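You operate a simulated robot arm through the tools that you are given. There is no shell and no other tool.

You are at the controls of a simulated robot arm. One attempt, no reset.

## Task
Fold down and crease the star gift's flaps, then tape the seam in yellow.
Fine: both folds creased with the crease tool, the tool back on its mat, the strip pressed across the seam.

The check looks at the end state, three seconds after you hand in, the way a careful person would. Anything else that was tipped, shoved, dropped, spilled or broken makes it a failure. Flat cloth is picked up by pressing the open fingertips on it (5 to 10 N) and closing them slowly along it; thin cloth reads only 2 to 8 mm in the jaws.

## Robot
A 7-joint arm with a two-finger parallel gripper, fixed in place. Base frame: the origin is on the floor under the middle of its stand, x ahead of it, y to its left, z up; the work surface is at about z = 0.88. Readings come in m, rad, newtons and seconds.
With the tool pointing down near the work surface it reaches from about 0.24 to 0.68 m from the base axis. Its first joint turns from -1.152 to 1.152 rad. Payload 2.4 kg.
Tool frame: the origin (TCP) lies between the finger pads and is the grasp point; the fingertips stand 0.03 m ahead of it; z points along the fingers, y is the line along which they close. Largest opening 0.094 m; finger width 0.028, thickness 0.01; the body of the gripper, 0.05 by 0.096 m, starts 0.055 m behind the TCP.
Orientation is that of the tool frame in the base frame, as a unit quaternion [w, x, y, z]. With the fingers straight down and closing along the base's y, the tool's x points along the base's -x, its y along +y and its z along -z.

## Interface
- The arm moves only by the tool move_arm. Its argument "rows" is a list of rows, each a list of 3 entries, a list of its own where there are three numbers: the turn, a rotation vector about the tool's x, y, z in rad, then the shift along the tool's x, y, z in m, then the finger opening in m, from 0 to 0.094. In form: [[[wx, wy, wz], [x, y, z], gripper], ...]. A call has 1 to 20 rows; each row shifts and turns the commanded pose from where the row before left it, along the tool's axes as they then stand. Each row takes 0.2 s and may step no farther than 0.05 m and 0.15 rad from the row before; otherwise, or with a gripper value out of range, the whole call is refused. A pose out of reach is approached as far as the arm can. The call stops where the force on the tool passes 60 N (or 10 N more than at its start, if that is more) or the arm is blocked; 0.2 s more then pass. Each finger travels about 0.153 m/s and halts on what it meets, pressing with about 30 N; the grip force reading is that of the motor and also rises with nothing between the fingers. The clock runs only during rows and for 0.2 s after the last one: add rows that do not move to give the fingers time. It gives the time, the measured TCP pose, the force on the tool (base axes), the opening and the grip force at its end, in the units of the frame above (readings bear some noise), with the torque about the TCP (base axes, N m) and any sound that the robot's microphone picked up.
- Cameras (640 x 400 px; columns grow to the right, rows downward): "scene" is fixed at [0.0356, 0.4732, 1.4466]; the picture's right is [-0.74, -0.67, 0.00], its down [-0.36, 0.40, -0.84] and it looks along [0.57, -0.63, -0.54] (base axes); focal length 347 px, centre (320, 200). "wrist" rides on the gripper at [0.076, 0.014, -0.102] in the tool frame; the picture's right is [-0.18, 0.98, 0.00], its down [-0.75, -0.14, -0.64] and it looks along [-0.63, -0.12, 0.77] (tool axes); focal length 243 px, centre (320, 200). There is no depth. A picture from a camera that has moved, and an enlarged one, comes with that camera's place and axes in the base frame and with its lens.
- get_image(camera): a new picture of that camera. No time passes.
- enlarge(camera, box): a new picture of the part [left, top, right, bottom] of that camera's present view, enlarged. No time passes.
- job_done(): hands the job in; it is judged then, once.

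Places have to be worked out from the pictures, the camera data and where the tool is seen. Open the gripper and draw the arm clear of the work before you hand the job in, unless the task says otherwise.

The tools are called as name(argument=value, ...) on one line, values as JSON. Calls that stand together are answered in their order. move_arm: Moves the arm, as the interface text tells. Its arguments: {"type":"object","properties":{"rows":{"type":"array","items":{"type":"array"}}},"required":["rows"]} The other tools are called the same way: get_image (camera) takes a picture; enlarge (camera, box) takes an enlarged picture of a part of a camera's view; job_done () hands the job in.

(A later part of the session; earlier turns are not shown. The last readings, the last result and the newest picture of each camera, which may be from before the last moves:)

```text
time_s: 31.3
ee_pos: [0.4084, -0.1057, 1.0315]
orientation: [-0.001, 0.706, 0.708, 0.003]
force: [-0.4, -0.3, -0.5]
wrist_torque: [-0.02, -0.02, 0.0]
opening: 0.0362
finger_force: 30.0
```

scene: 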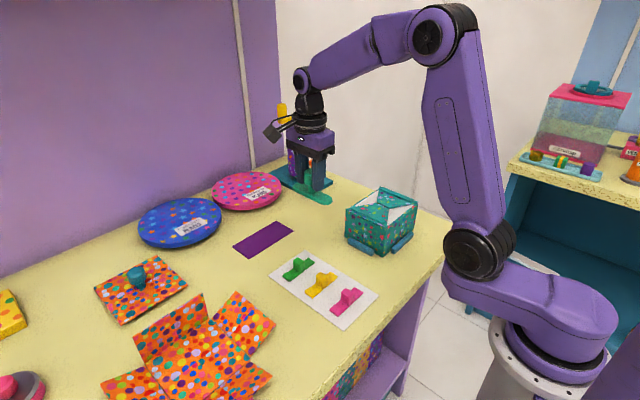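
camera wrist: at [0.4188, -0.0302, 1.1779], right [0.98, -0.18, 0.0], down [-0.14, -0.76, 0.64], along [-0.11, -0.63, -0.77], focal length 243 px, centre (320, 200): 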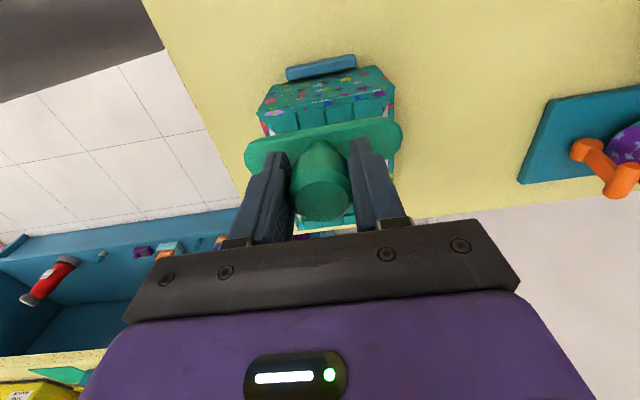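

move_arm(rows=[[[0, 0, 0], [0, 0, 0.001], 0.02], [[0, 0, 0], [0, 0, 0.001], 0.02], [[0, 0, 0], [0, 0, 0.001], 0.02], [[0, 0, 0], [0, 0, 0], 0.02]])

enlarge(camera="scene", box=[340, 170, 420, 240])

```text
time_s: 32.3
ee_pos: [0.4077, -0.1067, 1.0284]
orientation: [-0.001, 0.706, 0.708, 0.003]
force: [0.3, 0.0, -1.1]
wrist_torque: [0.02, -0.02, 0.01]
opening: 0.0362
finger_force: 30.2
```

```text
5.71 times, centred on (380, 205) of scene
camera zoom: at [0.0357, 0.4732, 1.4466], right [-0.74, -0.67, 0.0], down [-0.36, 0.4, -0.84], along [0.57, -0.63, -0.54], focal length 1981 px, centre (-23, 171)
```

zoom: 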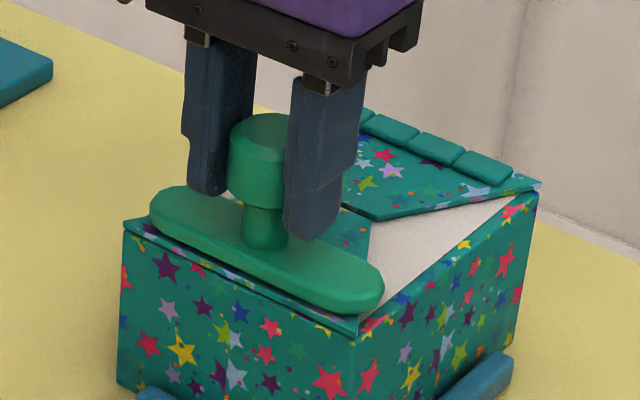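

The foot is about to touch; I continue in 1 mm steps and watch the vertical force.

move_arm(rows=[[[0, 0, 0], [0, 0, 0.001], 0.02], [[0, 0, 0], [0, 0, 0.001], 0.02], [[0, 0, 0], [0, 0, 0], 0.02]])

```text
time_s: 33.1
ee_pos: [0.4079, -0.1058, 1.0261]
orientation: [-0.001, 0.705, 0.709, 0.003]
force: [-0.3, -0.1, 1.1]
wrist_torque: [-0.03, 0.03, -0.02]
opening: 0.0361
finger_force: 30.2
```

move_arm(rows=[[[0, 0, 0], [0, 0, 0.001], 0.02], [[0, 0, 0], [0, 0, 0.001], 0.02], [[0, 0, 0], [0, 0, 0], 0.02]])

enlarge(camera="scene", box=[340, 170, 420, 240])

```text
time_s: 33.9
ee_pos: [0.4075, -0.106, 1.0245]
orientation: [0.001, 0.706, 0.708, 0.003]
force: [-5.2, -1.5, 23.0]
wrist_torque: [-0.19, 0.11, -0.04]
opening: 0.036
finger_force: 30.2
```

```text
5.71 times, centred on (380, 205) of scene
camera zoom: at [0.0352, 0.4732, 1.4466], right [-0.74, -0.67, 0.0], down [-0.36, 0.4, -0.84], along [0.57, -0.63, -0.54], focal length 1981 px, centre (-23, 171)
```

zoom: 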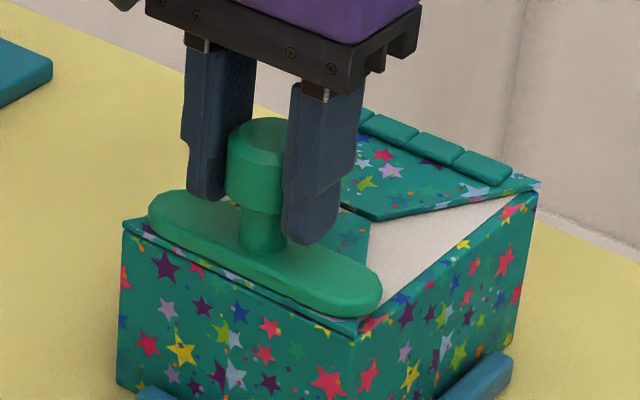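

Contact: about 23 N pressing on the band. I ease off slightly and slide the foot along the fold toward −x, watching force.

move_arm(rows=[[[0, 0, 0], [0, 0, -0.0003], 0.02], [[0, 0, 0], [0, -0.003, 0], 0.02], [[0, 0, 0], [0, -0.003, 0], 0.02], [[0, 0, 0], [0, -0.003, 0], 0.02], [[0, 0, 0], [0, -0.003, 0], 0.02], [[0, 0, 0], [0, -0.003, 0], 0.02]])

enlarge(camera="scene", box=[340, 170, 420, 240])

```text
time_s: 35.3
ee_pos: [0.3932, -0.1059, 1.023]
orientation: [0.001, 0.705, 0.709, 0.004]
force: [8.1, 0.4, 20.9]
wrist_torque: [-0.18, -0.04, 0.04]
opening: 0.036
finger_force: 30.1
```

```text
5.71 times, centred on (380, 205) of scene
camera zoom: at [0.0356, 0.4733, 1.4466], right [-0.74, -0.67, 0.0], down [-0.36, 0.4, -0.84], along [0.57, -0.63, -0.54], focal length 1981 px, centre (-23, 171)
```

zoom: 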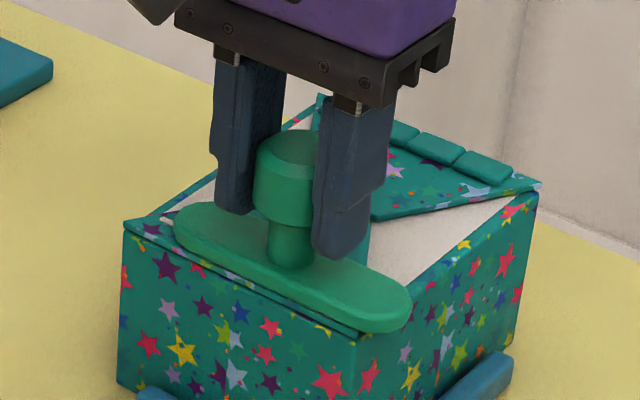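

Sliding works with about 21 N of pressure. Now I slide back the other way past the far end of the fold and look at whether the exposed segments changed.

move_arm(rows=[[[0, 0, 0], [0, 0.003, 0], 0.02], [[0, 0, 0], [0, 0.003, 0], 0.02], [[0, 0, 0], [0, 0.004, 0], 0.02], [[0, 0, 0], [0, 0.004, 0], 0.02], [[0, 0, 0], [0, 0.004, 0], 0.02], [[0, 0, 0], [0, 0.004, 0], 0.02], [[0, 0, 0], [0, 0.004, 0], 0.02], [[0, 0, 0], [0, 0.004, 0], 0.02], [[0, 0, 0], [0, 0.004, 0], 0.02]])

enlarge(camera="scene", box=[340, 170, 420, 240])

```text
time_s: 37.3
ee_pos: [0.4261, -0.1049, 1.0234]
orientation: [0.0, 0.706, 0.708, 0.004]
force: [-0.1, -0.8, -0.4]
wrist_torque: [0.01, 0.05, 0.02]
opening: 0.0357
finger_force: 30.4
```

```text
5.71 times, centred on (380, 205) of scene
camera zoom: at [0.0357, 0.4732, 1.4466], right [-0.74, -0.67, 0.0], down [-0.36, 0.4, -0.84], along [0.57, -0.63, -0.54], focal length 1981 px, centre (-23, 171)
```

zoom: 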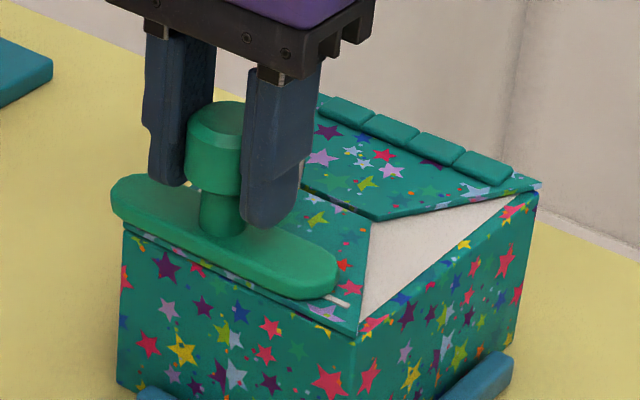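

The near segment has flattened into a pale crease line, and the contact force has dropped to zero. I lift to inspect the whole fold.

move_arm(rows=[[[0, 0, 0], [0, 0, -0.01], 0.02], [[0, 0, 0], [0, 0, -0.03], 0.02], [[0, 0, 0], [0, 0, -0.03], 0.02], [[0, 0, 0], [0, 0, 0], 0.02]])

enlarge(camera="scene", box=[340, 170, 420, 240])

enlarge(camera="wrist", box=[220, 60, 420, 240])

```text
time_s: 38.3
ee_pos: [0.4277, -0.1071, 1.0953]
orientation: [-0.001, 0.706, 0.709, 0.003]
force: [-0.4, 0.7, -1.2]
wrist_torque: [0.01, 0.01, 0.02]
opening: 0.0355
finger_force: 29.7
```

```text
5.71 times, centred on (380, 205) of scene
camera zoom: at [0.0356, 0.4732, 1.4466], right [-0.74, -0.67, 0.0], down [-0.36, 0.4, -0.84], along [0.57, -0.63, -0.54], focal length 1981 px, centre (-23, 171)
```

zoom: 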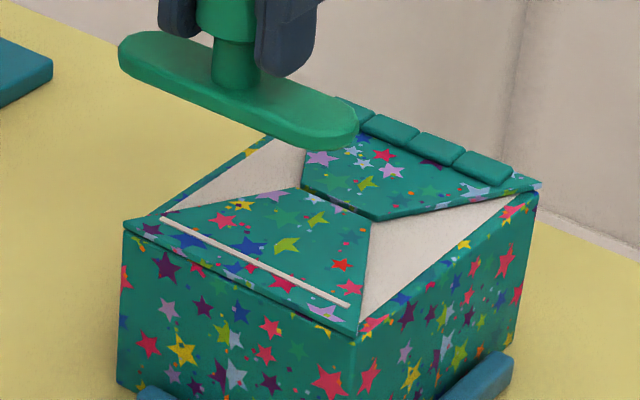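

```text
2.22 times, centred on (320, 150) of wrist
camera zoom: at [0.4407, -0.0307, 1.1975], right [0.98, -0.18, 0.0], down [-0.14, -0.76, 0.64], along [-0.11, -0.63, -0.77], focal length 539 px, centre (320, 311)
```

zoom: 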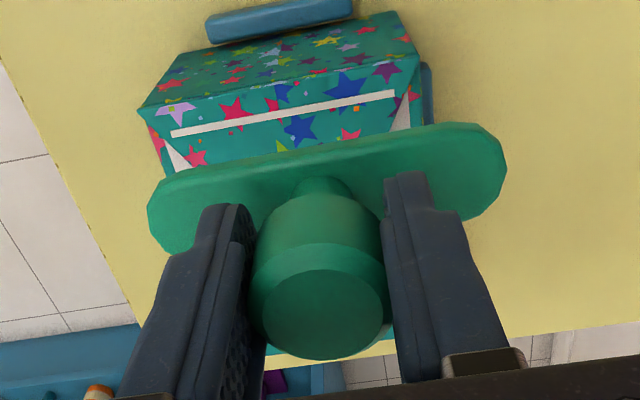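

The +y fold shows one continuous crease line, so it is done. I carry the tool over to the other fold at y≈−0.232, centred at x≈0.407, and descend part way.

move_arm(rows=[[[0, 0, 0], [-0.042, -0.007, 0], 0.02], [[0, 0, 0], [-0.042, -0.007, 0], 0.02], [[0, 0, 0], [-0.0415, -0.006, 0], 0.02], [[0, 0, 0], [0, 0, 0.02], 0.02], [[0, 0, 0], [0, 0, 0.02], 0.02], [[0, 0, 0], [0, 0, 0.008], 0.02], [[0, 0, 0], [0, 0, 0], 0.02]])

enlarge(camera="scene", box=[350, 150, 430, 220])

enlarge(camera="wrist", box=[200, 20, 440, 240])

```text
time_s: 39.9
ee_pos: [0.408, -0.2317, 1.0449]
orientation: [0.0, 0.706, 0.709, 0.004]
force: [-0.4, -0.3, -1.0]
wrist_torque: [0.02, 0.02, -0.02]
opening: 0.0357
finger_force: 29.6
```

```text
5.71 times, centred on (390, 185) of scene
camera zoom: at [0.0357, 0.4732, 1.4466], right [-0.74, -0.67, 0.0], down [-0.36, 0.4, -0.84], along [0.57, -0.63, -0.54], focal length 1981 px, centre (-80, 286)
```

zoom: 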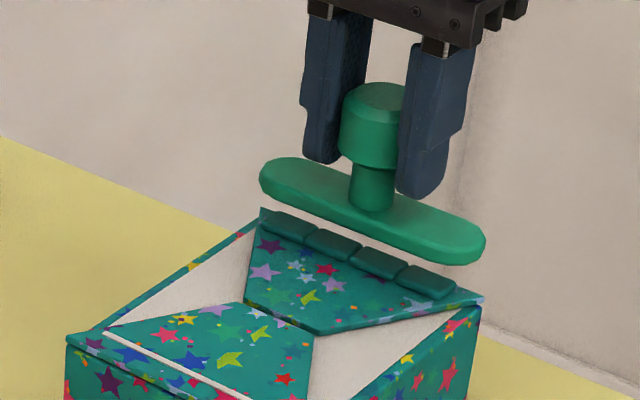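

```text
1.82 times, centred on (320, 130) of wrist
camera zoom: at [0.4211, -0.1563, 1.1476], right [0.98, -0.18, 0.0], down [-0.14, -0.76, 0.64], along [-0.11, -0.63, -0.77], focal length 441 px, centre (320, 327)
```

zoom: 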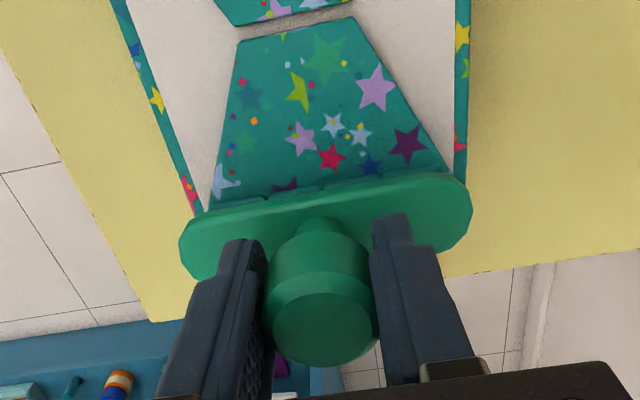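

The foot hangs about 20 mm over the second band and is aligned with it. I go down to just before contact height, then in 1 mm steps.

move_arm(rows=[[[0, 0, 0], [0, 0, 0.004], 0.02], [[0, 0, 0], [0, 0, 0.004], 0.02], [[0, 0, 0], [0, 0, 0.003], 0.02], [[0, 0, 0], [0, 0, 0.002], 0.02], [[0, 0, 0], [0, 0, 0.002], 0.02], [[0, 0, 0], [0, 0, 0.001], 0.02], [[0, 0, 0], [0, 0, 0.001], 0.02], [[0, 0, 0], [0, 0, 0], 0.02]])

```text
time_s: 41.7
ee_pos: [0.4062, -0.2318, 1.0289]
orientation: [0.0, 0.706, 0.708, 0.003]
force: [-0.1, 0.1, -0.8]
wrist_torque: [0.01, -0.01, -0.01]
opening: 0.0355
finger_force: 30.0
```

move_arm(rows=[[[0, 0, 0], [0, 0, 0.001], 0.02], [[0, 0, 0], [0, 0, 0.001], 0.02], [[0, 0, 0], [0, 0, 0.001], 0.02], [[0, 0, 0], [0, 0, 0], 0.02]])

```text
time_s: 42.7
ee_pos: [0.4078, -0.233, 1.0251]
orientation: [0.0, 0.706, 0.708, 0.003]
force: [0.2, 0.1, -0.3]
wrist_torque: [0.01, 0.03, -0.03]
opening: 0.0355
finger_force: 30.4
```

Still no contact at 1.0255; I keep going down in 1 mm steps.

move_arm(rows=[[[0, 0, 0], [0, 0, 0.001], 0.02], [[0, 0, 0], [0, 0, 0.001], 0.02], [[0, 0, 0], [0, 0, 0], 0.02]])

enlarge(camera="scene", box=[350, 150, 430, 220])

```text
time_s: 43.5
ee_pos: [0.4069, -0.2325, 1.0242]
orientation: [-0.001, 0.706, 0.708, 0.004]
force: [-0.1, 0.6, 2.2]
wrist_torque: [-0.07, 0.16, -0.03]
opening: 0.0354
finger_force: 29.6
```

```text
5.71 times, centred on (390, 185) of scene
camera zoom: at [0.0356, 0.4732, 1.4466], right [-0.74, -0.67, 0.0], down [-0.36, 0.4, -0.84], along [0.57, -0.63, -0.54], focal length 1981 px, centre (-80, 286)
```

zoom: 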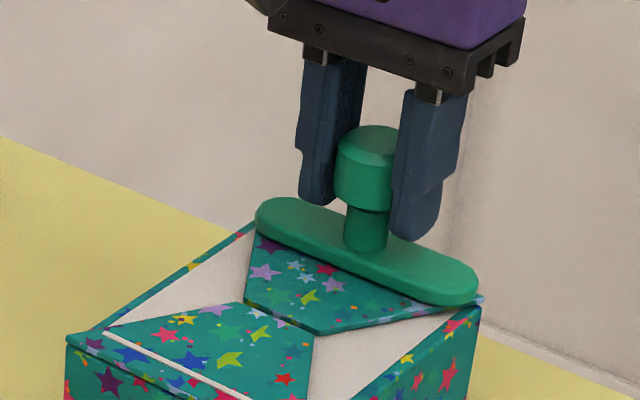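

Contact is starting (2 N). I press about 1 mm further to reach roughly 20 N.

move_arm(rows=[[[0, 0, 0], [0, 0, 0.0006], 0.02], [[0, 0, 0], [0, 0, 0.0006], 0.02], [[0, 0, 0], [0, 0, 0], 0.02]])

```text
time_s: 44.3
ee_pos: [0.4085, -0.2318, 1.0228]
orientation: [0.001, 0.706, 0.708, 0.004]
force: [-2.7, 0.6, 19.7]
wrist_torque: [-0.12, 0.1, -0.01]
opening: 0.0356
finger_force: 30.1
```

The press is about 20 N. I repeat the slide: toward −x, then back toward +x past the far end.

move_arm(rows=[[[0, 0, 0], [0, -0.003, 0], 0.02], [[0, 0, 0], [0, -0.003, 0], 0.02], [[0, 0, 0], [0, -0.003, 0], 0.02], [[0, 0, 0], [0, -0.003, 0], 0.02], [[0, 0, 0], [0, -0.003, 0], 0.02], [[0, 0, 0], [0, 0.003, 0], 0.02], [[0, 0, 0], [0, 0.003, 0], 0.02], [[0, 0, 0], [0, 0.004, 0], 0.02], [[0, 0, 0], [0, 0.004, 0], 0.02], [[0, 0, 0], [0, 0.004, 0], 0.02], [[0, 0, 0], [0, 0.004, 0], 0.02], [[0, 0, 0], [0, 0.004, 0], 0.02], [[0, 0, 0], [0, 0.004, 0], 0.02], [[0, 0, 0], [0, 0.004, 0], 0.02]])

enlarge(camera="scene", box=[350, 150, 430, 220])

```text
time_s: 47.3
ee_pos: [0.4268, -0.231, 1.0212]
orientation: [0.001, 0.705, 0.709, 0.003]
force: [-0.3, -0.3, 0.7]
wrist_torque: [-0.01, 0.01, 0.0]
opening: 0.0354
finger_force: 30.1
```

```text
5.71 times, centred on (390, 185) of scene
camera zoom: at [0.0356, 0.4732, 1.4466], right [-0.74, -0.67, 0.0], down [-0.36, 0.4, -0.84], along [0.57, -0.63, -0.54], focal length 1981 px, centre (-80, 286)
```

zoom: 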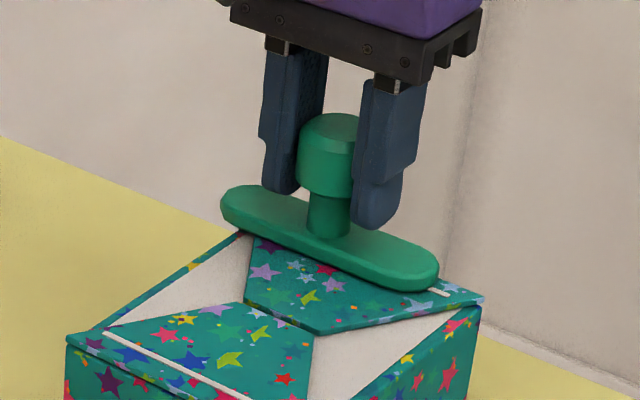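

Force has dropped to zero and a pale crease line shows at the near end. I lift and check the complete fold.

move_arm(rows=[[[0, 0, 0], [0, 0, -0.01], 0.02], [[0, 0, 0], [0, 0, -0.03], 0.02], [[0, 0, 0], [0, 0, -0.03], 0.02], [[0, 0, 0], [0, 0, 0], 0.02]])

enlarge(camera="scene", box=[330, 150, 430, 250])

get_image(camera="wrist")

```text
time_s: 48.3
ee_pos: [0.4272, -0.2328, 1.0937]
orientation: [0.0, 0.706, 0.708, 0.003]
force: [0.7, 0.2, -0.7]
wrist_torque: [-0.01, 0.01, 0.0]
opening: 0.0352
finger_force: 30.2
```

```text
4.00 times, centred on (380, 200) of scene
camera zoom: at [0.0356, 0.4732, 1.4466], right [-0.74, -0.67, 0.0], down [-0.36, 0.4, -0.84], along [0.57, -0.63, -0.54], focal length 1387 px, centre (80, 200)
```

zoom: 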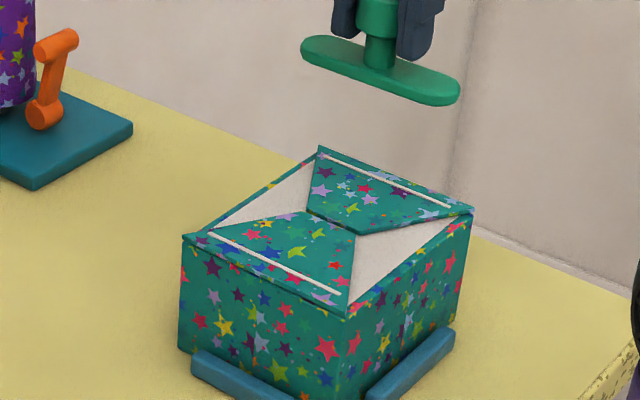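

```text
taken
camera wrist: at [0.4401, -0.1571, 1.1951], right [0.98, -0.18, 0.0], down [-0.14, -0.76, 0.64], along [-0.11, -0.63, -0.77], focal length 243 px, centre (320, 200)
```

wrist: 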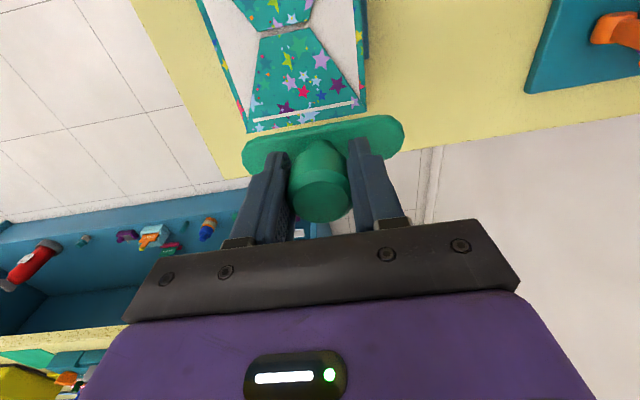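

Both folds now show full crease lines. I carry the tool back over open table and then yaw it back by 90°.

move_arm(rows=[[[0, 0, 0], [0.039, 0.0122, 0], 0.02], [[0, 0, 0], [0.039, 0.0122, 0], 0.02], [[0, 0, 0], [0.039, 0.0122, 0], 0.02], [[0, 0, 0], [0.039, 0.0122, 0], 0.02], [[0, 0, 0], [0.039, 0.0122, 0], 0.02], [[0, 0, 0], [0.039, 0.0122, 0], 0.02], [[0, 0, -0.1428], [0, 0, 0], 0.02], [[0, 0, -0.1428], [0, 0, 0], 0.02], [[0, 0, -0.1428], [0, 0, 0], 0.02], [[0, 0, -0.1428], [0, 0, 0], 0.02], [[0, 0, -0.1428], [0, 0, 0], 0.02], [[0, 0, -0.1428], [0, 0, 0], 0.02], [[0, 0, -0.1428], [0, 0, 0], 0.02], [[0, 0, -0.1428], [0, 0, 0], 0.02], [[0, 0, -0.1428], [0, 0, 0], 0.02], [[0, 0, -0.1428], [0, 0, 0], 0.02], [[0, 0, -0.1428], [0, 0, 0], 0.02], [[0, 0, 0], [0, 0, 0], 0.02]])

get_image(camera="wrist")

get_image(camera="scene")

```text
time_s: 52.1
ee_pos: [0.4986, 0.0017, 1.0935]
orientation: [0.001, -0.003, 1.0, 0.002]
force: [0.7, -0.1, 0.7]
wrist_torque: [0.0, -0.03, 0.01]
opening: 0.0352
finger_force: 30.1
```

```text
taken
camera wrist: at [0.4218, 0.0155, 1.1957], right [0.18, 0.98, 0.01], down [0.75, -0.14, 0.64], along [0.63, -0.11, -0.76], focal length 243 px, centre (320, 200)
```

wrist: 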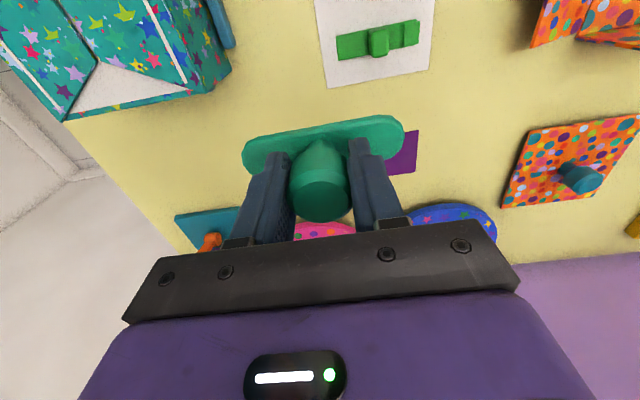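

```text
taken
```

scene: 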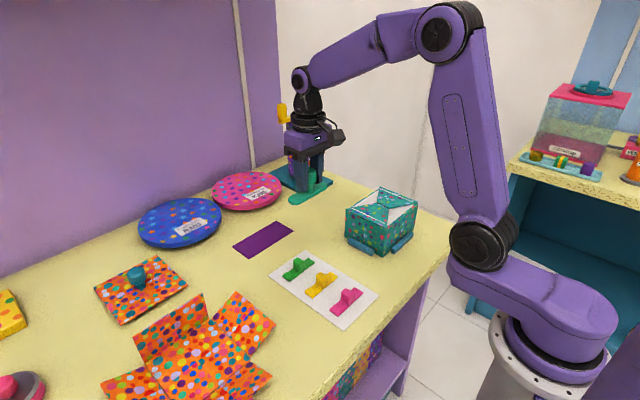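

The tool is back in its original orientation. I move over the mat centre and lower most of the way.

move_arm(rows=[[[0, 0, 0], [-0.0387, 0.0163, 0], 0.02], [[0, 0, 0], [-0.0387, 0.0163, 0], 0.02], [[0, 0, 0], [-0.0387, 0.0163, 0], 0.02], [[0, 0, 0], [0, 0, 0.035], 0.02], [[0, 0, 0], [0, 0, 0.035], 0.02], [[0, 0, 0], [0, 0, 0.035], 0.02], [[0, 0, 0], [0, 0, 0.025], 0.02], [[0, 0, 0], [0, 0, 0.01], 0.02], [[0, 0, 0], [0, 0, 0], 0.02]])

get_image(camera="wrist")

enlarge(camera="scene", box=[220, 190, 310, 260])

```text
time_s: 54.1
ee_pos: [0.6151, 0.0524, 0.9558]
orientation: [0.002, -0.002, 1.0, 0.003]
force: [0.2, -0.2, -1.0]
wrist_torque: [-0.01, -0.02, 0.0]
opening: 0.0354
finger_force: 30.0
```

```text
taken
camera wrist: at [0.5387, 0.0657, 1.0566], right [0.18, 0.98, 0.01], down [0.75, -0.14, 0.64], along [0.63, -0.11, -0.76], focal length 243 px, centre (320, 200)
```

wrist: 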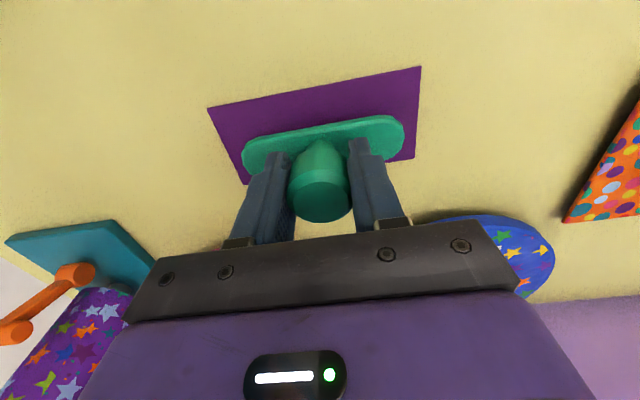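

```text
5.71 times, centred on (265, 225) of scene
camera zoom: at [0.0357, 0.4732, 1.4466], right [-0.74, -0.67, 0.0], down [-0.36, 0.4, -0.84], along [0.57, -0.63, -0.54], focal length 1981 px, centre (634, 57)
```

zoom: 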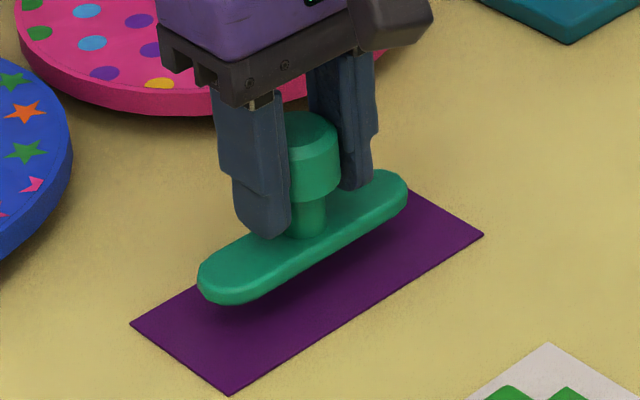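

Aligned over the mat with about 20 mm to go. I lower in decreasing steps.

move_arm(rows=[[[0, 0, 0], [0, -0.0015, 0.006], 0.02], [[0, 0, 0], [0, 0, 0.005], 0.02], [[0, 0, 0], [0, 0, 0.004], 0.02], [[0, 0, 0], [0, 0, 0.002], 0.02], [[0, 0, 0], [0, 0, 0.001], 0.02], [[0, 0, 0], [0, 0, 0], 0.02]])

enlarge(camera="scene", box=[220, 190, 310, 260])

```text
time_s: 55.5
ee_pos: [0.6148, 0.0509, 0.9361]
orientation: [0.002, -0.001, 1.0, 0.003]
force: [-0.2, 0.2, -1.2]
wrist_torque: [-0.03, -0.02, 0.02]
opening: 0.0352
finger_force: 30.5
```

```text
5.71 times, centred on (265, 225) of scene
camera zoom: at [0.0357, 0.4732, 1.4466], right [-0.74, -0.67, 0.0], down [-0.36, 0.4, -0.84], along [0.57, -0.63, -0.54], focal length 1981 px, centre (634, 57)
```

zoom: 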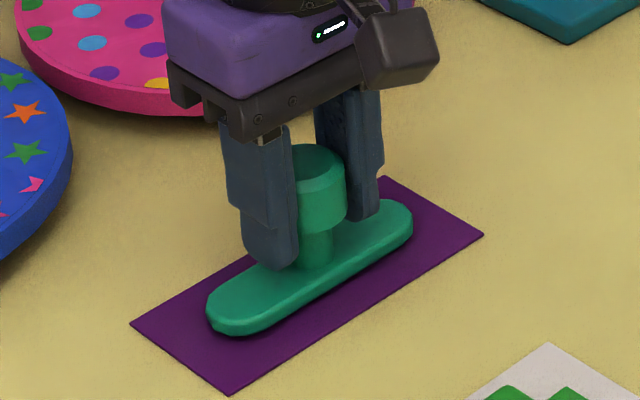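

Close to touching the mat but no force yet; I take 1 mm steps until contact.

move_arm(rows=[[[0, 0, 0], [0, 0, 0.001], 0.02], [[0, 0, 0], [0, 0, 0.001], 0.02], [[0, 0, 0], [0, 0, 0], 0.02]])

```text
time_s: 56.3
ee_pos: [0.6149, 0.0502, 0.935]
orientation: [0.001, -0.002, 1.0, 0.003]
force: [0.1, -0.2, -1.2]
wrist_torque: [0.04, -0.01, -0.02]
opening: 0.0351
finger_force: 29.8
```

move_arm(rows=[[[0, 0, 0], [0, 0, 0.001], 0.02], [[0, 0, 0], [0, 0, 0.001], 0.02], [[0, 0, 0], [0, 0, 0], 0.02]])

enlarge(camera="scene", box=[220, 190, 310, 260])

```text
time_s: 57.1
ee_pos: [0.616, 0.0514, 0.9332]
orientation: [0.003, -0.001, 1.0, 0.002]
force: [-4.0, 0.2, 13.9]
wrist_torque: [-0.23, 0.33, -0.03]
opening: 0.0353
finger_force: 30.0
```

```text
5.71 times, centred on (265, 225) of scene
camera zoom: at [0.0352, 0.4732, 1.4466], right [-0.74, -0.67, 0.0], down [-0.36, 0.4, -0.84], along [0.57, -0.63, -0.54], focal length 1981 px, centre (634, 57)
```

zoom: 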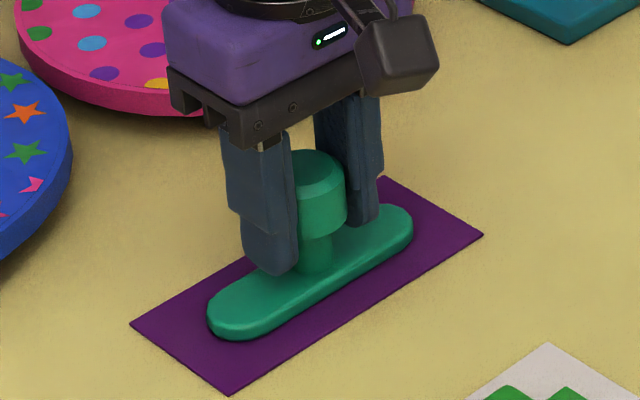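

The foot rests on the mat (14 N). I ease off a bit, open the fingers and rise.

move_arm(rows=[[[0, 0, 0], [0, 0, -0.0007], 0.02], [[0, 0, 0], [0, 0, 0], 0.036], [[0, 0, 0], [0, 0, 0], 0.042], [[0, 0, 0], [0, 0, 0], 0.06], [[0, 0, 0], [0, 0, 0], 0.07], [[0, 0, 0], [0, 0, 0], 0.07], [[0, 0, 0], [0, 0, -0.02], 0.07], [[0, 0, 0], [0, 0, -0.03], 0.07], [[0, 0, 0], [0, 0, -0.04], 0.07], [[0, 0, 0], [0, 0, -0.04], 0.07], [[0, 0, 0], [0, 0, 0], 0.07]])

enlarge(camera="scene", box=[220, 190, 310, 260])

get_image(camera="wrist")

```text
time_s: 59.5
ee_pos: [0.6144, 0.0495, 1.0641]
orientation: [0.001, -0.002, 1.0, 0.003]
force: [0.8, -0.2, 0.0]
wrist_torque: [-0.04, 0.02, 0.0]
opening: 0.0698
finger_force: 0.0
```

```text
5.71 times, centred on (265, 225) of scene
camera zoom: at [0.0356, 0.4732, 1.4466], right [-0.74, -0.67, 0.0], down [-0.36, 0.4, -0.84], along [0.57, -0.63, -0.54], focal length 1981 px, centre (634, 57)
```

zoom: 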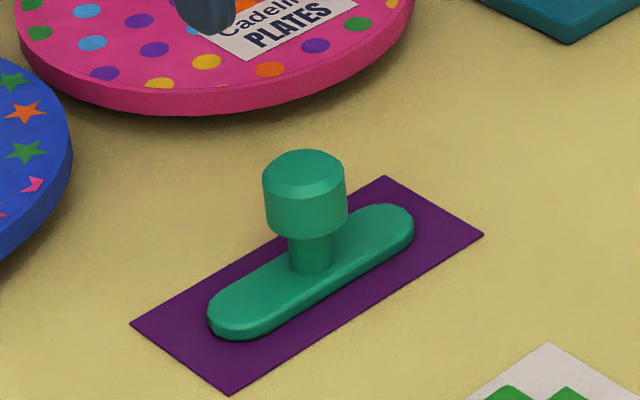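

```text
taken
camera wrist: at [0.5378, 0.0639, 1.1667], right [0.18, 0.98, 0.01], down [0.75, -0.14, 0.64], along [0.63, -0.11, -0.76], focal length 243 px, centre (320, 200)
```

wrist: 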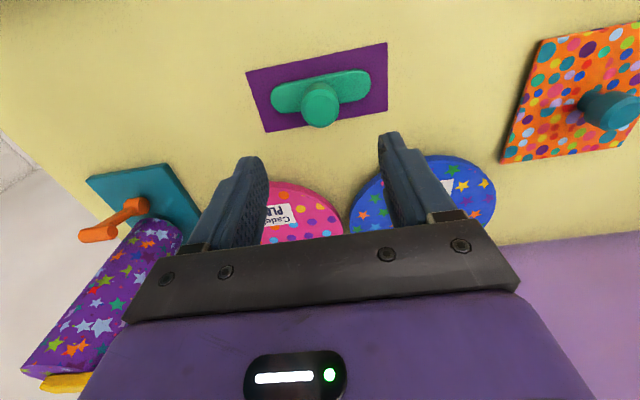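

The crease tool is standing squarely on its mat again. Next I move over to the tape card and look closely at the yellow strip.

move_arm(rows=[[[0, 0, 0], [0.0457, 0.0035, 0], 0.094], [[0, 0, 0], [0.0457, 0.0035, 0], 0.094], [[0, 0, 0], [0.0457, 0.0035, 0], 0.094], [[0, 0, 0], [0.0457, 0.0035, 0], 0.094], [[0, 0, 0], [0.0457, 0.0035, 0], 0.094], [[0, 0, 0], [0.0457, 0.0035, 0], 0.094], [[0, 0, 0], [0, 0, 0], 0.094]])

get_image(camera="wrist")

enlarge(camera="scene", box=[265, 245, 385, 335])

```text
time_s: 61.1
ee_pos: [0.3395, 0.0714, 1.0623]
orientation: [0.001, -0.001, 1.0, 0.002]
force: [-0.4, -0.3, 0.6]
wrist_torque: [-0.01, 0.01, 0.01]
opening: 0.094
finger_force: 0.0
```

```text
taken
camera wrist: at [0.2628, 0.0842, 1.1639], right [0.18, 0.98, 0.01], down [0.75, -0.14, 0.64], along [0.63, -0.11, -0.76], focal length 243 px, centre (320, 200)
```

wrist: 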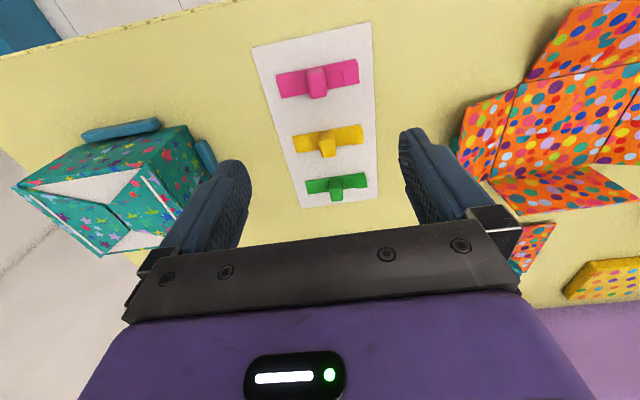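

```text
4.44 times, centred on (325, 290) of scene
camera zoom: at [0.0356, 0.4732, 1.4466], right [-0.74, -0.67, 0.0], down [-0.36, 0.4, -0.84], along [0.57, -0.63, -0.54], focal length 1541 px, centre (298, -200)
```

zoom: 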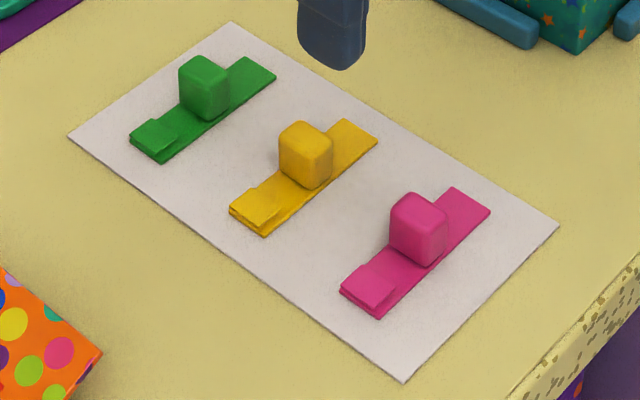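

enlarge(camera="wrist", box=[270, 100, 390, 180])

enlarge(camera="scene", box=[295, 260, 355, 310])

```text
5.00 times, centred on (330, 140) of wrist
camera zoom: at [0.2628, 0.0842, 1.1639], right [0.18, 0.98, 0.01], down [0.75, -0.14, 0.64], along [0.63, -0.11, -0.76], focal length 1213 px, centre (270, 500)
```

zoom: 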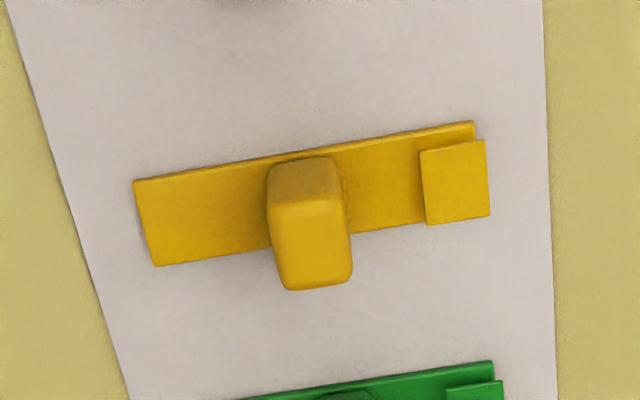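

```text
8.00 times, centred on (325, 285) of scene
camera zoom: at [0.0356, 0.4732, 1.4466], right [-0.74, -0.67, 0.0], down [-0.36, 0.4, -0.84], along [0.57, -0.63, -0.54], focal length 2773 px, centre (280, -480)
```

zoom: 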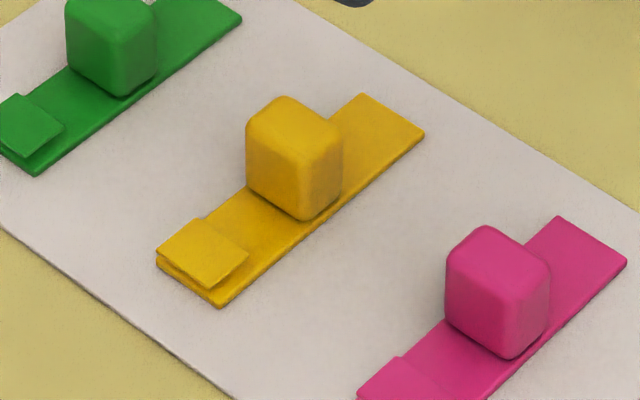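

The yellow strip lies along y at about (0.3975, 0.070), with an 18 mm handle block (top z≈0.910) and a raised tab at its +y end. I move above the block with the fingers only 30 mm open, so they clear the tab.

move_arm(rows=[[[0, 0, 0], [-0.03, -0.001, 0], 0.03], [[0, 0, 0], [-0.0285, -0.001, 0], 0.03], [[0, 0, 0], [0, 0, 0.035], 0.03], [[0, 0, 0], [0, 0, 0.035], 0.03], [[0, 0, 0], [0, 0, 0.025], 0.03], [[0, 0, 0], [0, 0, 0], 0.03]])

get_image(camera="wrist")

enlarge(camera="scene", box=[280, 235, 370, 310])

```text
time_s: 62.5
ee_pos: [0.3999, 0.0694, 0.9667]
orientation: [0.003, -0.002, 1.0, 0.002]
force: [0.2, -0.7, 0.3]
wrist_torque: [-0.03, -0.01, -0.03]
opening: 0.03
finger_force: 0.0
```

```text
taken
camera wrist: at [0.3228, 0.0829, 1.0691], right [0.18, 0.98, 0.01], down [0.75, -0.14, 0.64], along [0.63, -0.11, -0.76], focal length 243 px, centre (320, 200)
```

wrist: 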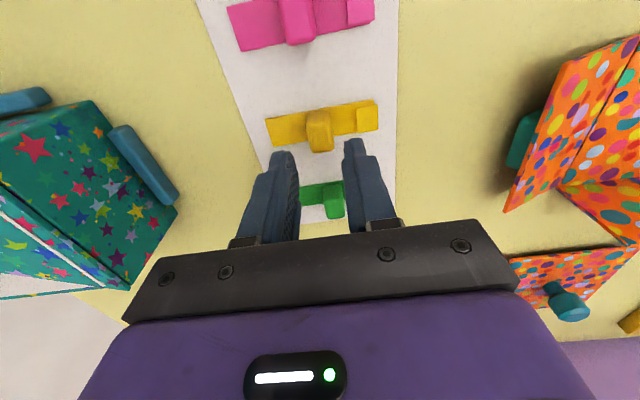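

```text
5.33 times, centred on (325, 272) of scene
camera zoom: at [0.0356, 0.4732, 1.4466], right [-0.74, -0.67, 0.0], down [-0.36, 0.4, -0.84], along [0.57, -0.63, -0.54], focal length 1849 px, centre (293, -187)
```

zoom: 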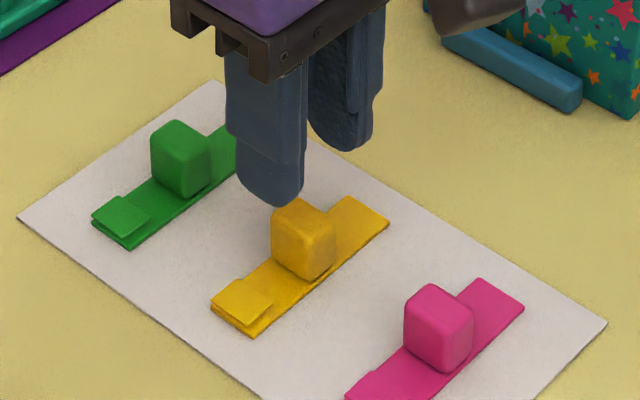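

enlarge(camera="wrist", box=[250, 80, 400, 220])

```text
2.86 times, centred on (325, 150) of wrist
camera zoom: at [0.3228, 0.0829, 1.0691], right [0.18, 0.98, 0.01], down [0.75, -0.14, 0.64], along [0.63, -0.11, -0.76], focal length 693 px, centre (306, 343)
```

zoom: 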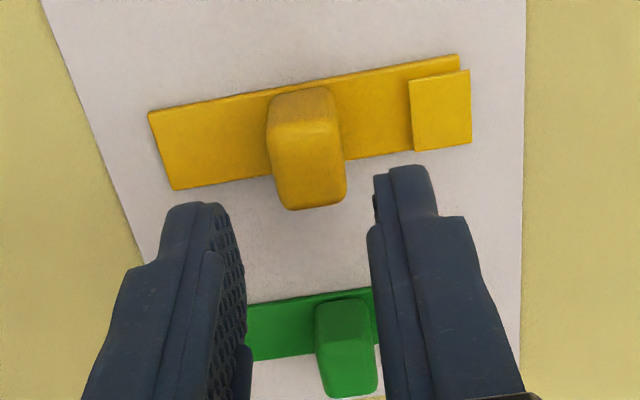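

The block centre comes out at (0.398, 0.070), matching the TCP. I descend so the fingertips stop just above the strip, at TCP z≈0.921.

move_arm(rows=[[[0, 0, 0], [0.0015, 0.0005, 0.02], 0.03], [[0, 0, 0], [0, 0, 0.015], 0.03], [[0, 0, 0], [0, 0, 0.006], 0.03], [[0, 0, 0], [0, 0, 0.003], 0.03], [[0, 0, 0], [0, 0, 0], 0.03]])

enlarge(camera="wrist", box=[240, 80, 400, 230])

enlarge(camera="scene", box=[285, 245, 365, 310])

```text
time_s: 63.7
ee_pos: [0.3966, 0.0699, 0.9236]
orientation: [0.002, -0.001, 1.0, 0.002]
force: [0.4, -0.6, -0.3]
wrist_torque: [-0.02, -0.02, 0.02]
opening: 0.0299
finger_force: 0.1
```

```text
2.67 times, centred on (320, 155) of wrist
camera zoom: at [0.3213, 0.0832, 1.0254], right [0.18, 0.98, 0.01], down [0.75, -0.14, 0.64], along [0.63, -0.11, -0.76], focal length 647 px, centre (320, 320)
```

zoom: 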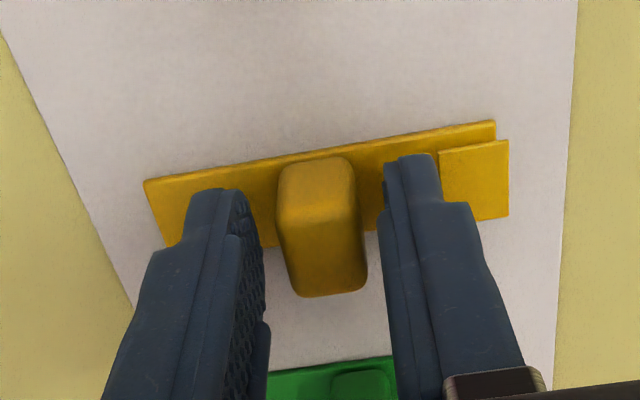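

```text
6.15 times, centred on (325, 278) of scene
camera zoom: at [0.0356, 0.4732, 1.4466], right [-0.74, -0.67, 0.0], down [-0.36, 0.4, -0.84], along [0.57, -0.63, -0.54], focal length 2133 px, centre (289, -277)
```

zoom: 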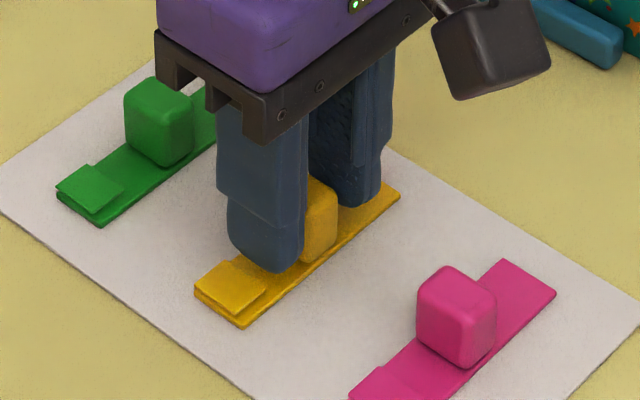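

The fingers flank the block evenly, just above the strip and clear of the tab. I lower 1.5 mm more and close.

move_arm(rows=[[[0, 0, 0], [0, 0, 0.0015], 0.03], [[0, 0, 0], [0, 0, 0], 0.024], [[0, 0, 0], [0, 0, 0], 0.02], [[0, 0, 0], [0, 0, 0], 0.016], [[0, 0, 0], [0, 0, 0], 0.01], [[0, 0, 0], [0, 0, 0], 0.005], [[0, 0, 0], [0, 0, 0], 0.005]])

enlarge(camera="wrist", box=[240, 80, 400, 230])

enlarge(camera="scene", box=[285, 245, 365, 310])

```text
time_s: 65.3
ee_pos: [0.3982, 0.0691, 0.9219]
orientation: [0.002, -0.002, 1.0, 0.003]
force: [0.4, -0.8, 1.0]
wrist_torque: [0.02, 0.02, -0.01]
opening: 0.0157
finger_force: 30.2
```

```text
2.67 times, centred on (320, 155) of wrist
camera zoom: at [0.3214, 0.0833, 1.0241], right [0.18, 0.98, 0.01], down [0.75, -0.14, 0.64], along [0.63, -0.11, -0.76], focal length 647 px, centre (320, 320)
```

zoom: 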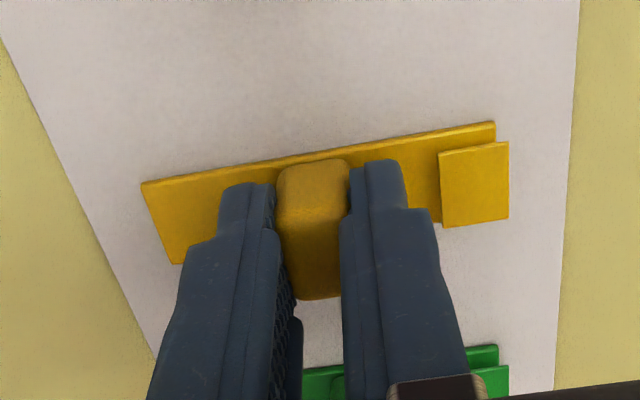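

```text
6.15 times, centred on (325, 278) of scene
camera zoom: at [0.0356, 0.4732, 1.4466], right [-0.74, -0.67, 0.0], down [-0.36, 0.4, -0.84], along [0.57, -0.63, -0.54], focal length 2133 px, centre (289, -277)
```

zoom: 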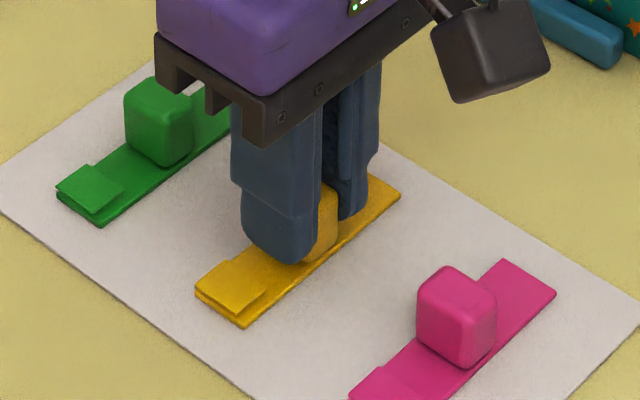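

The block is gripped (opening 15.7 mm). I lift slowly by 12 mm and check that only the yellow strip comes along and not the card.

move_arm(rows=[[[0, 0, 0], [0, 0, -0.002], 0.005], [[0, 0, 0], [0, 0, -0.002], 0.005], [[0, 0, 0], [0, 0, -0.003], 0.005], [[0, 0, 0], [0, 0, -0.005], 0.005], [[0, 0, 0], [0, 0, 0], 0.005]])

enlarge(camera="scene", box=[265, 235, 385, 335])

enlarge(camera="wrist", box=[220, 60, 420, 230])

```text
time_s: 66.5
ee_pos: [0.3988, 0.0698, 0.935]
orientation: [0.002, -0.001, 1.0, 0.002]
force: [0.1, -0.4, 0.2]
wrist_torque: [-0.01, -0.01, -0.02]
opening: 0.0156
finger_force: 29.8
```

```text
4.00 times, centred on (325, 285) of scene
camera zoom: at [0.0356, 0.4732, 1.4466], right [-0.74, -0.67, 0.0], down [-0.36, 0.4, -0.84], along [0.57, -0.63, -0.54], focal length 1387 px, centre (300, -140)
```

zoom: 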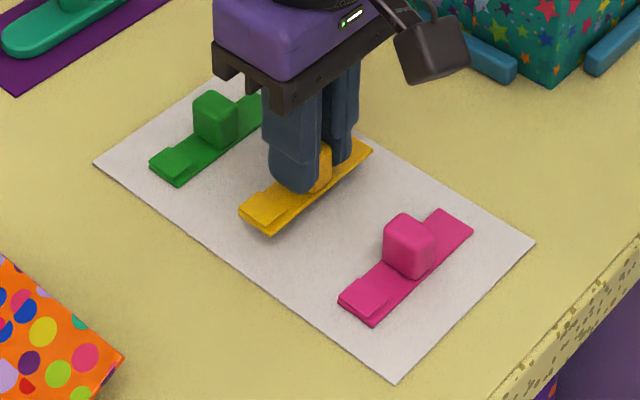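

```text
2.35 times, centred on (320, 145) of wrist
camera zoom: at [0.3217, 0.0827, 1.0364], right [0.18, 0.98, 0.01], down [0.75, -0.14, 0.64], along [0.63, -0.11, -0.76], focal length 571 px, centre (320, 329)
```

zoom: 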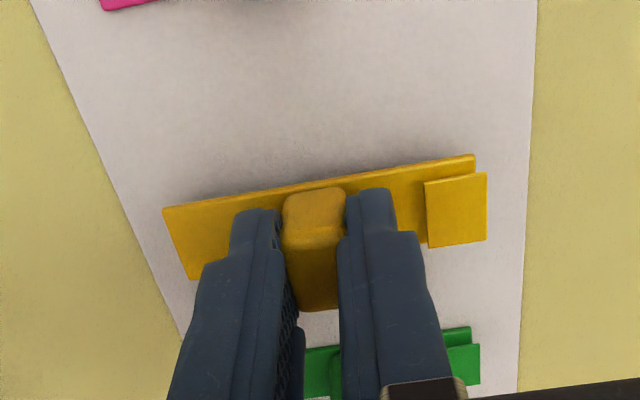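

The strip comes cleanly off the card. I lift it to a safe height and carry it over the seam, estimated at (0.405, −0.169).

move_arm(rows=[[[0, 0, 0], [0, 0, -0.03], 0.005], [[0, 0, 0], [0, 0, -0.04], 0.005], [[0, 0, 0], [0, 0, -0.045], 0.005], [[0, 0, 0], [-0.0011, -0.0398, 0], 0.005], [[0, 0, 0], [-0.0011, -0.0398, 0], 0.005], [[0, 0, 0], [-0.0011, -0.0398, 0], 0.005], [[0, 0, 0], [-0.0011, -0.0398, 0], 0.005], [[0, 0, 0], [-0.0011, -0.0398, 0], 0.005], [[0, 0, 0], [-0.0011, -0.0398, 0], 0.005], [[0, 0, 0], [0, 0, 0], 0.005]])

enlarge(camera="scene", box=[330, 150, 430, 250])

enlarge(camera="wrist", box=[200, 30, 440, 230])

```text
time_s: 68.7
ee_pos: [0.4031, -0.1703, 1.0471]
orientation: [0.001, -0.001, 1.0, 0.002]
force: [0.4, 0.8, 0.4]
wrist_torque: [-0.02, -0.05, 0.05]
opening: 0.0159
finger_force: 30.0
```

```text
4.00 times, centred on (380, 200) of scene
camera zoom: at [0.0357, 0.4731, 1.4466], right [-0.74, -0.67, 0.0], down [-0.36, 0.4, -0.84], along [0.57, -0.63, -0.54], focal length 1387 px, centre (80, 200)
```

zoom: 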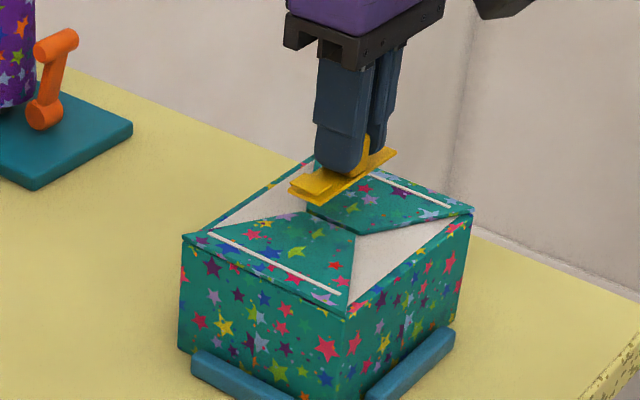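

```text
2.00 times, centred on (320, 130) of wrist
camera zoom: at [0.3268, -0.1568, 1.1486], right [0.18, 0.98, 0.01], down [0.75, -0.14, 0.64], along [0.63, -0.11, -0.76], focal length 485 px, centre (320, 340)
```

zoom: 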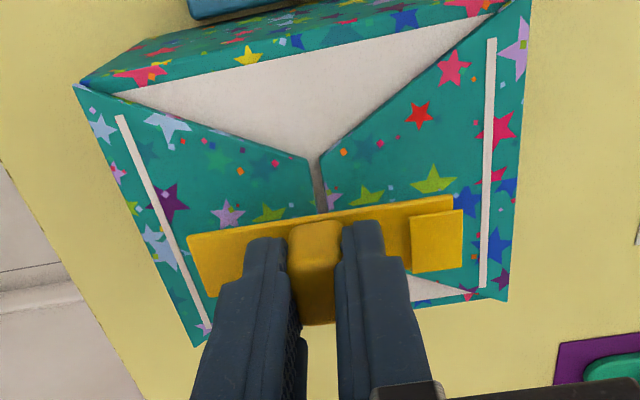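

The strip is centred over the seam (seam y≈−0.170, x≈0.387–0.421), across it. I lower it towards the flaps.

move_arm(rows=[[[0, 0, 0], [0, 0, 0.015], 0.005], [[0, 0, 0], [0, 0, 0.01], 0.005], [[0, 0, 0], [0, 0, 0.004], 0.005], [[0, 0, 0], [0, 0, 0.003], 0.005], [[0, 0, 0], [0, 0, 0.002], 0.005], [[0, 0, 0], [0, 0, 0], 0.005]])

enlarge(camera="scene", box=[340, 160, 420, 230])

```text
time_s: 70.1
ee_pos: [0.4046, -0.1692, 1.0132]
orientation: [0.001, -0.001, 1.0, 0.002]
force: [0.9, 0.0, -0.4]
wrist_torque: [-0.01, 0.0, 0.0]
opening: 0.0155
finger_force: 29.9
```

```text
5.71 times, centred on (380, 195) of scene
camera zoom: at [0.0356, 0.4732, 1.4466], right [-0.74, -0.67, 0.0], down [-0.36, 0.4, -0.84], along [0.57, -0.63, -0.54], focal length 1981 px, centre (-23, 229)
```

zoom: 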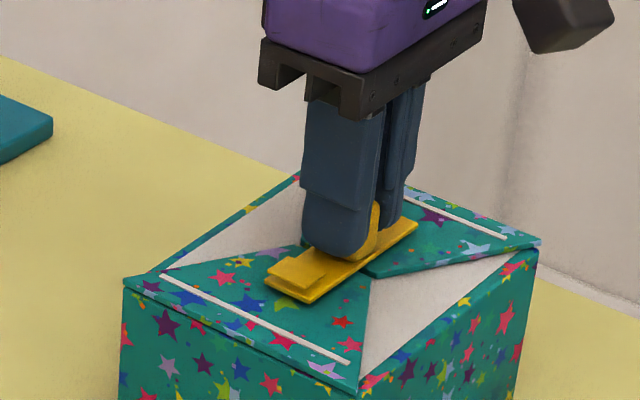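

The strip is a few millimetres above the flaps. I continue in 1 mm steps.

move_arm(rows=[[[0, 0, 0], [0, 0, 0.001], 0.005], [[0, 0, 0], [0, 0, 0.001], 0.005], [[0, 0, 0], [0, 0, 0.001], 0.005], [[0, 0, 0], [0, 0, 0.001], 0.005], [[0, 0, 0], [0, 0, 0], 0.005]])

```text
time_s: 71.3
ee_pos: [0.4049, -0.17, 1.009]
orientation: [0.003, -0.001, 1.0, 0.002]
force: [-0.3, 1.8, 7.4]
wrist_torque: [-0.03, 0.01, 0.03]
opening: 0.0159
finger_force: 29.8
```

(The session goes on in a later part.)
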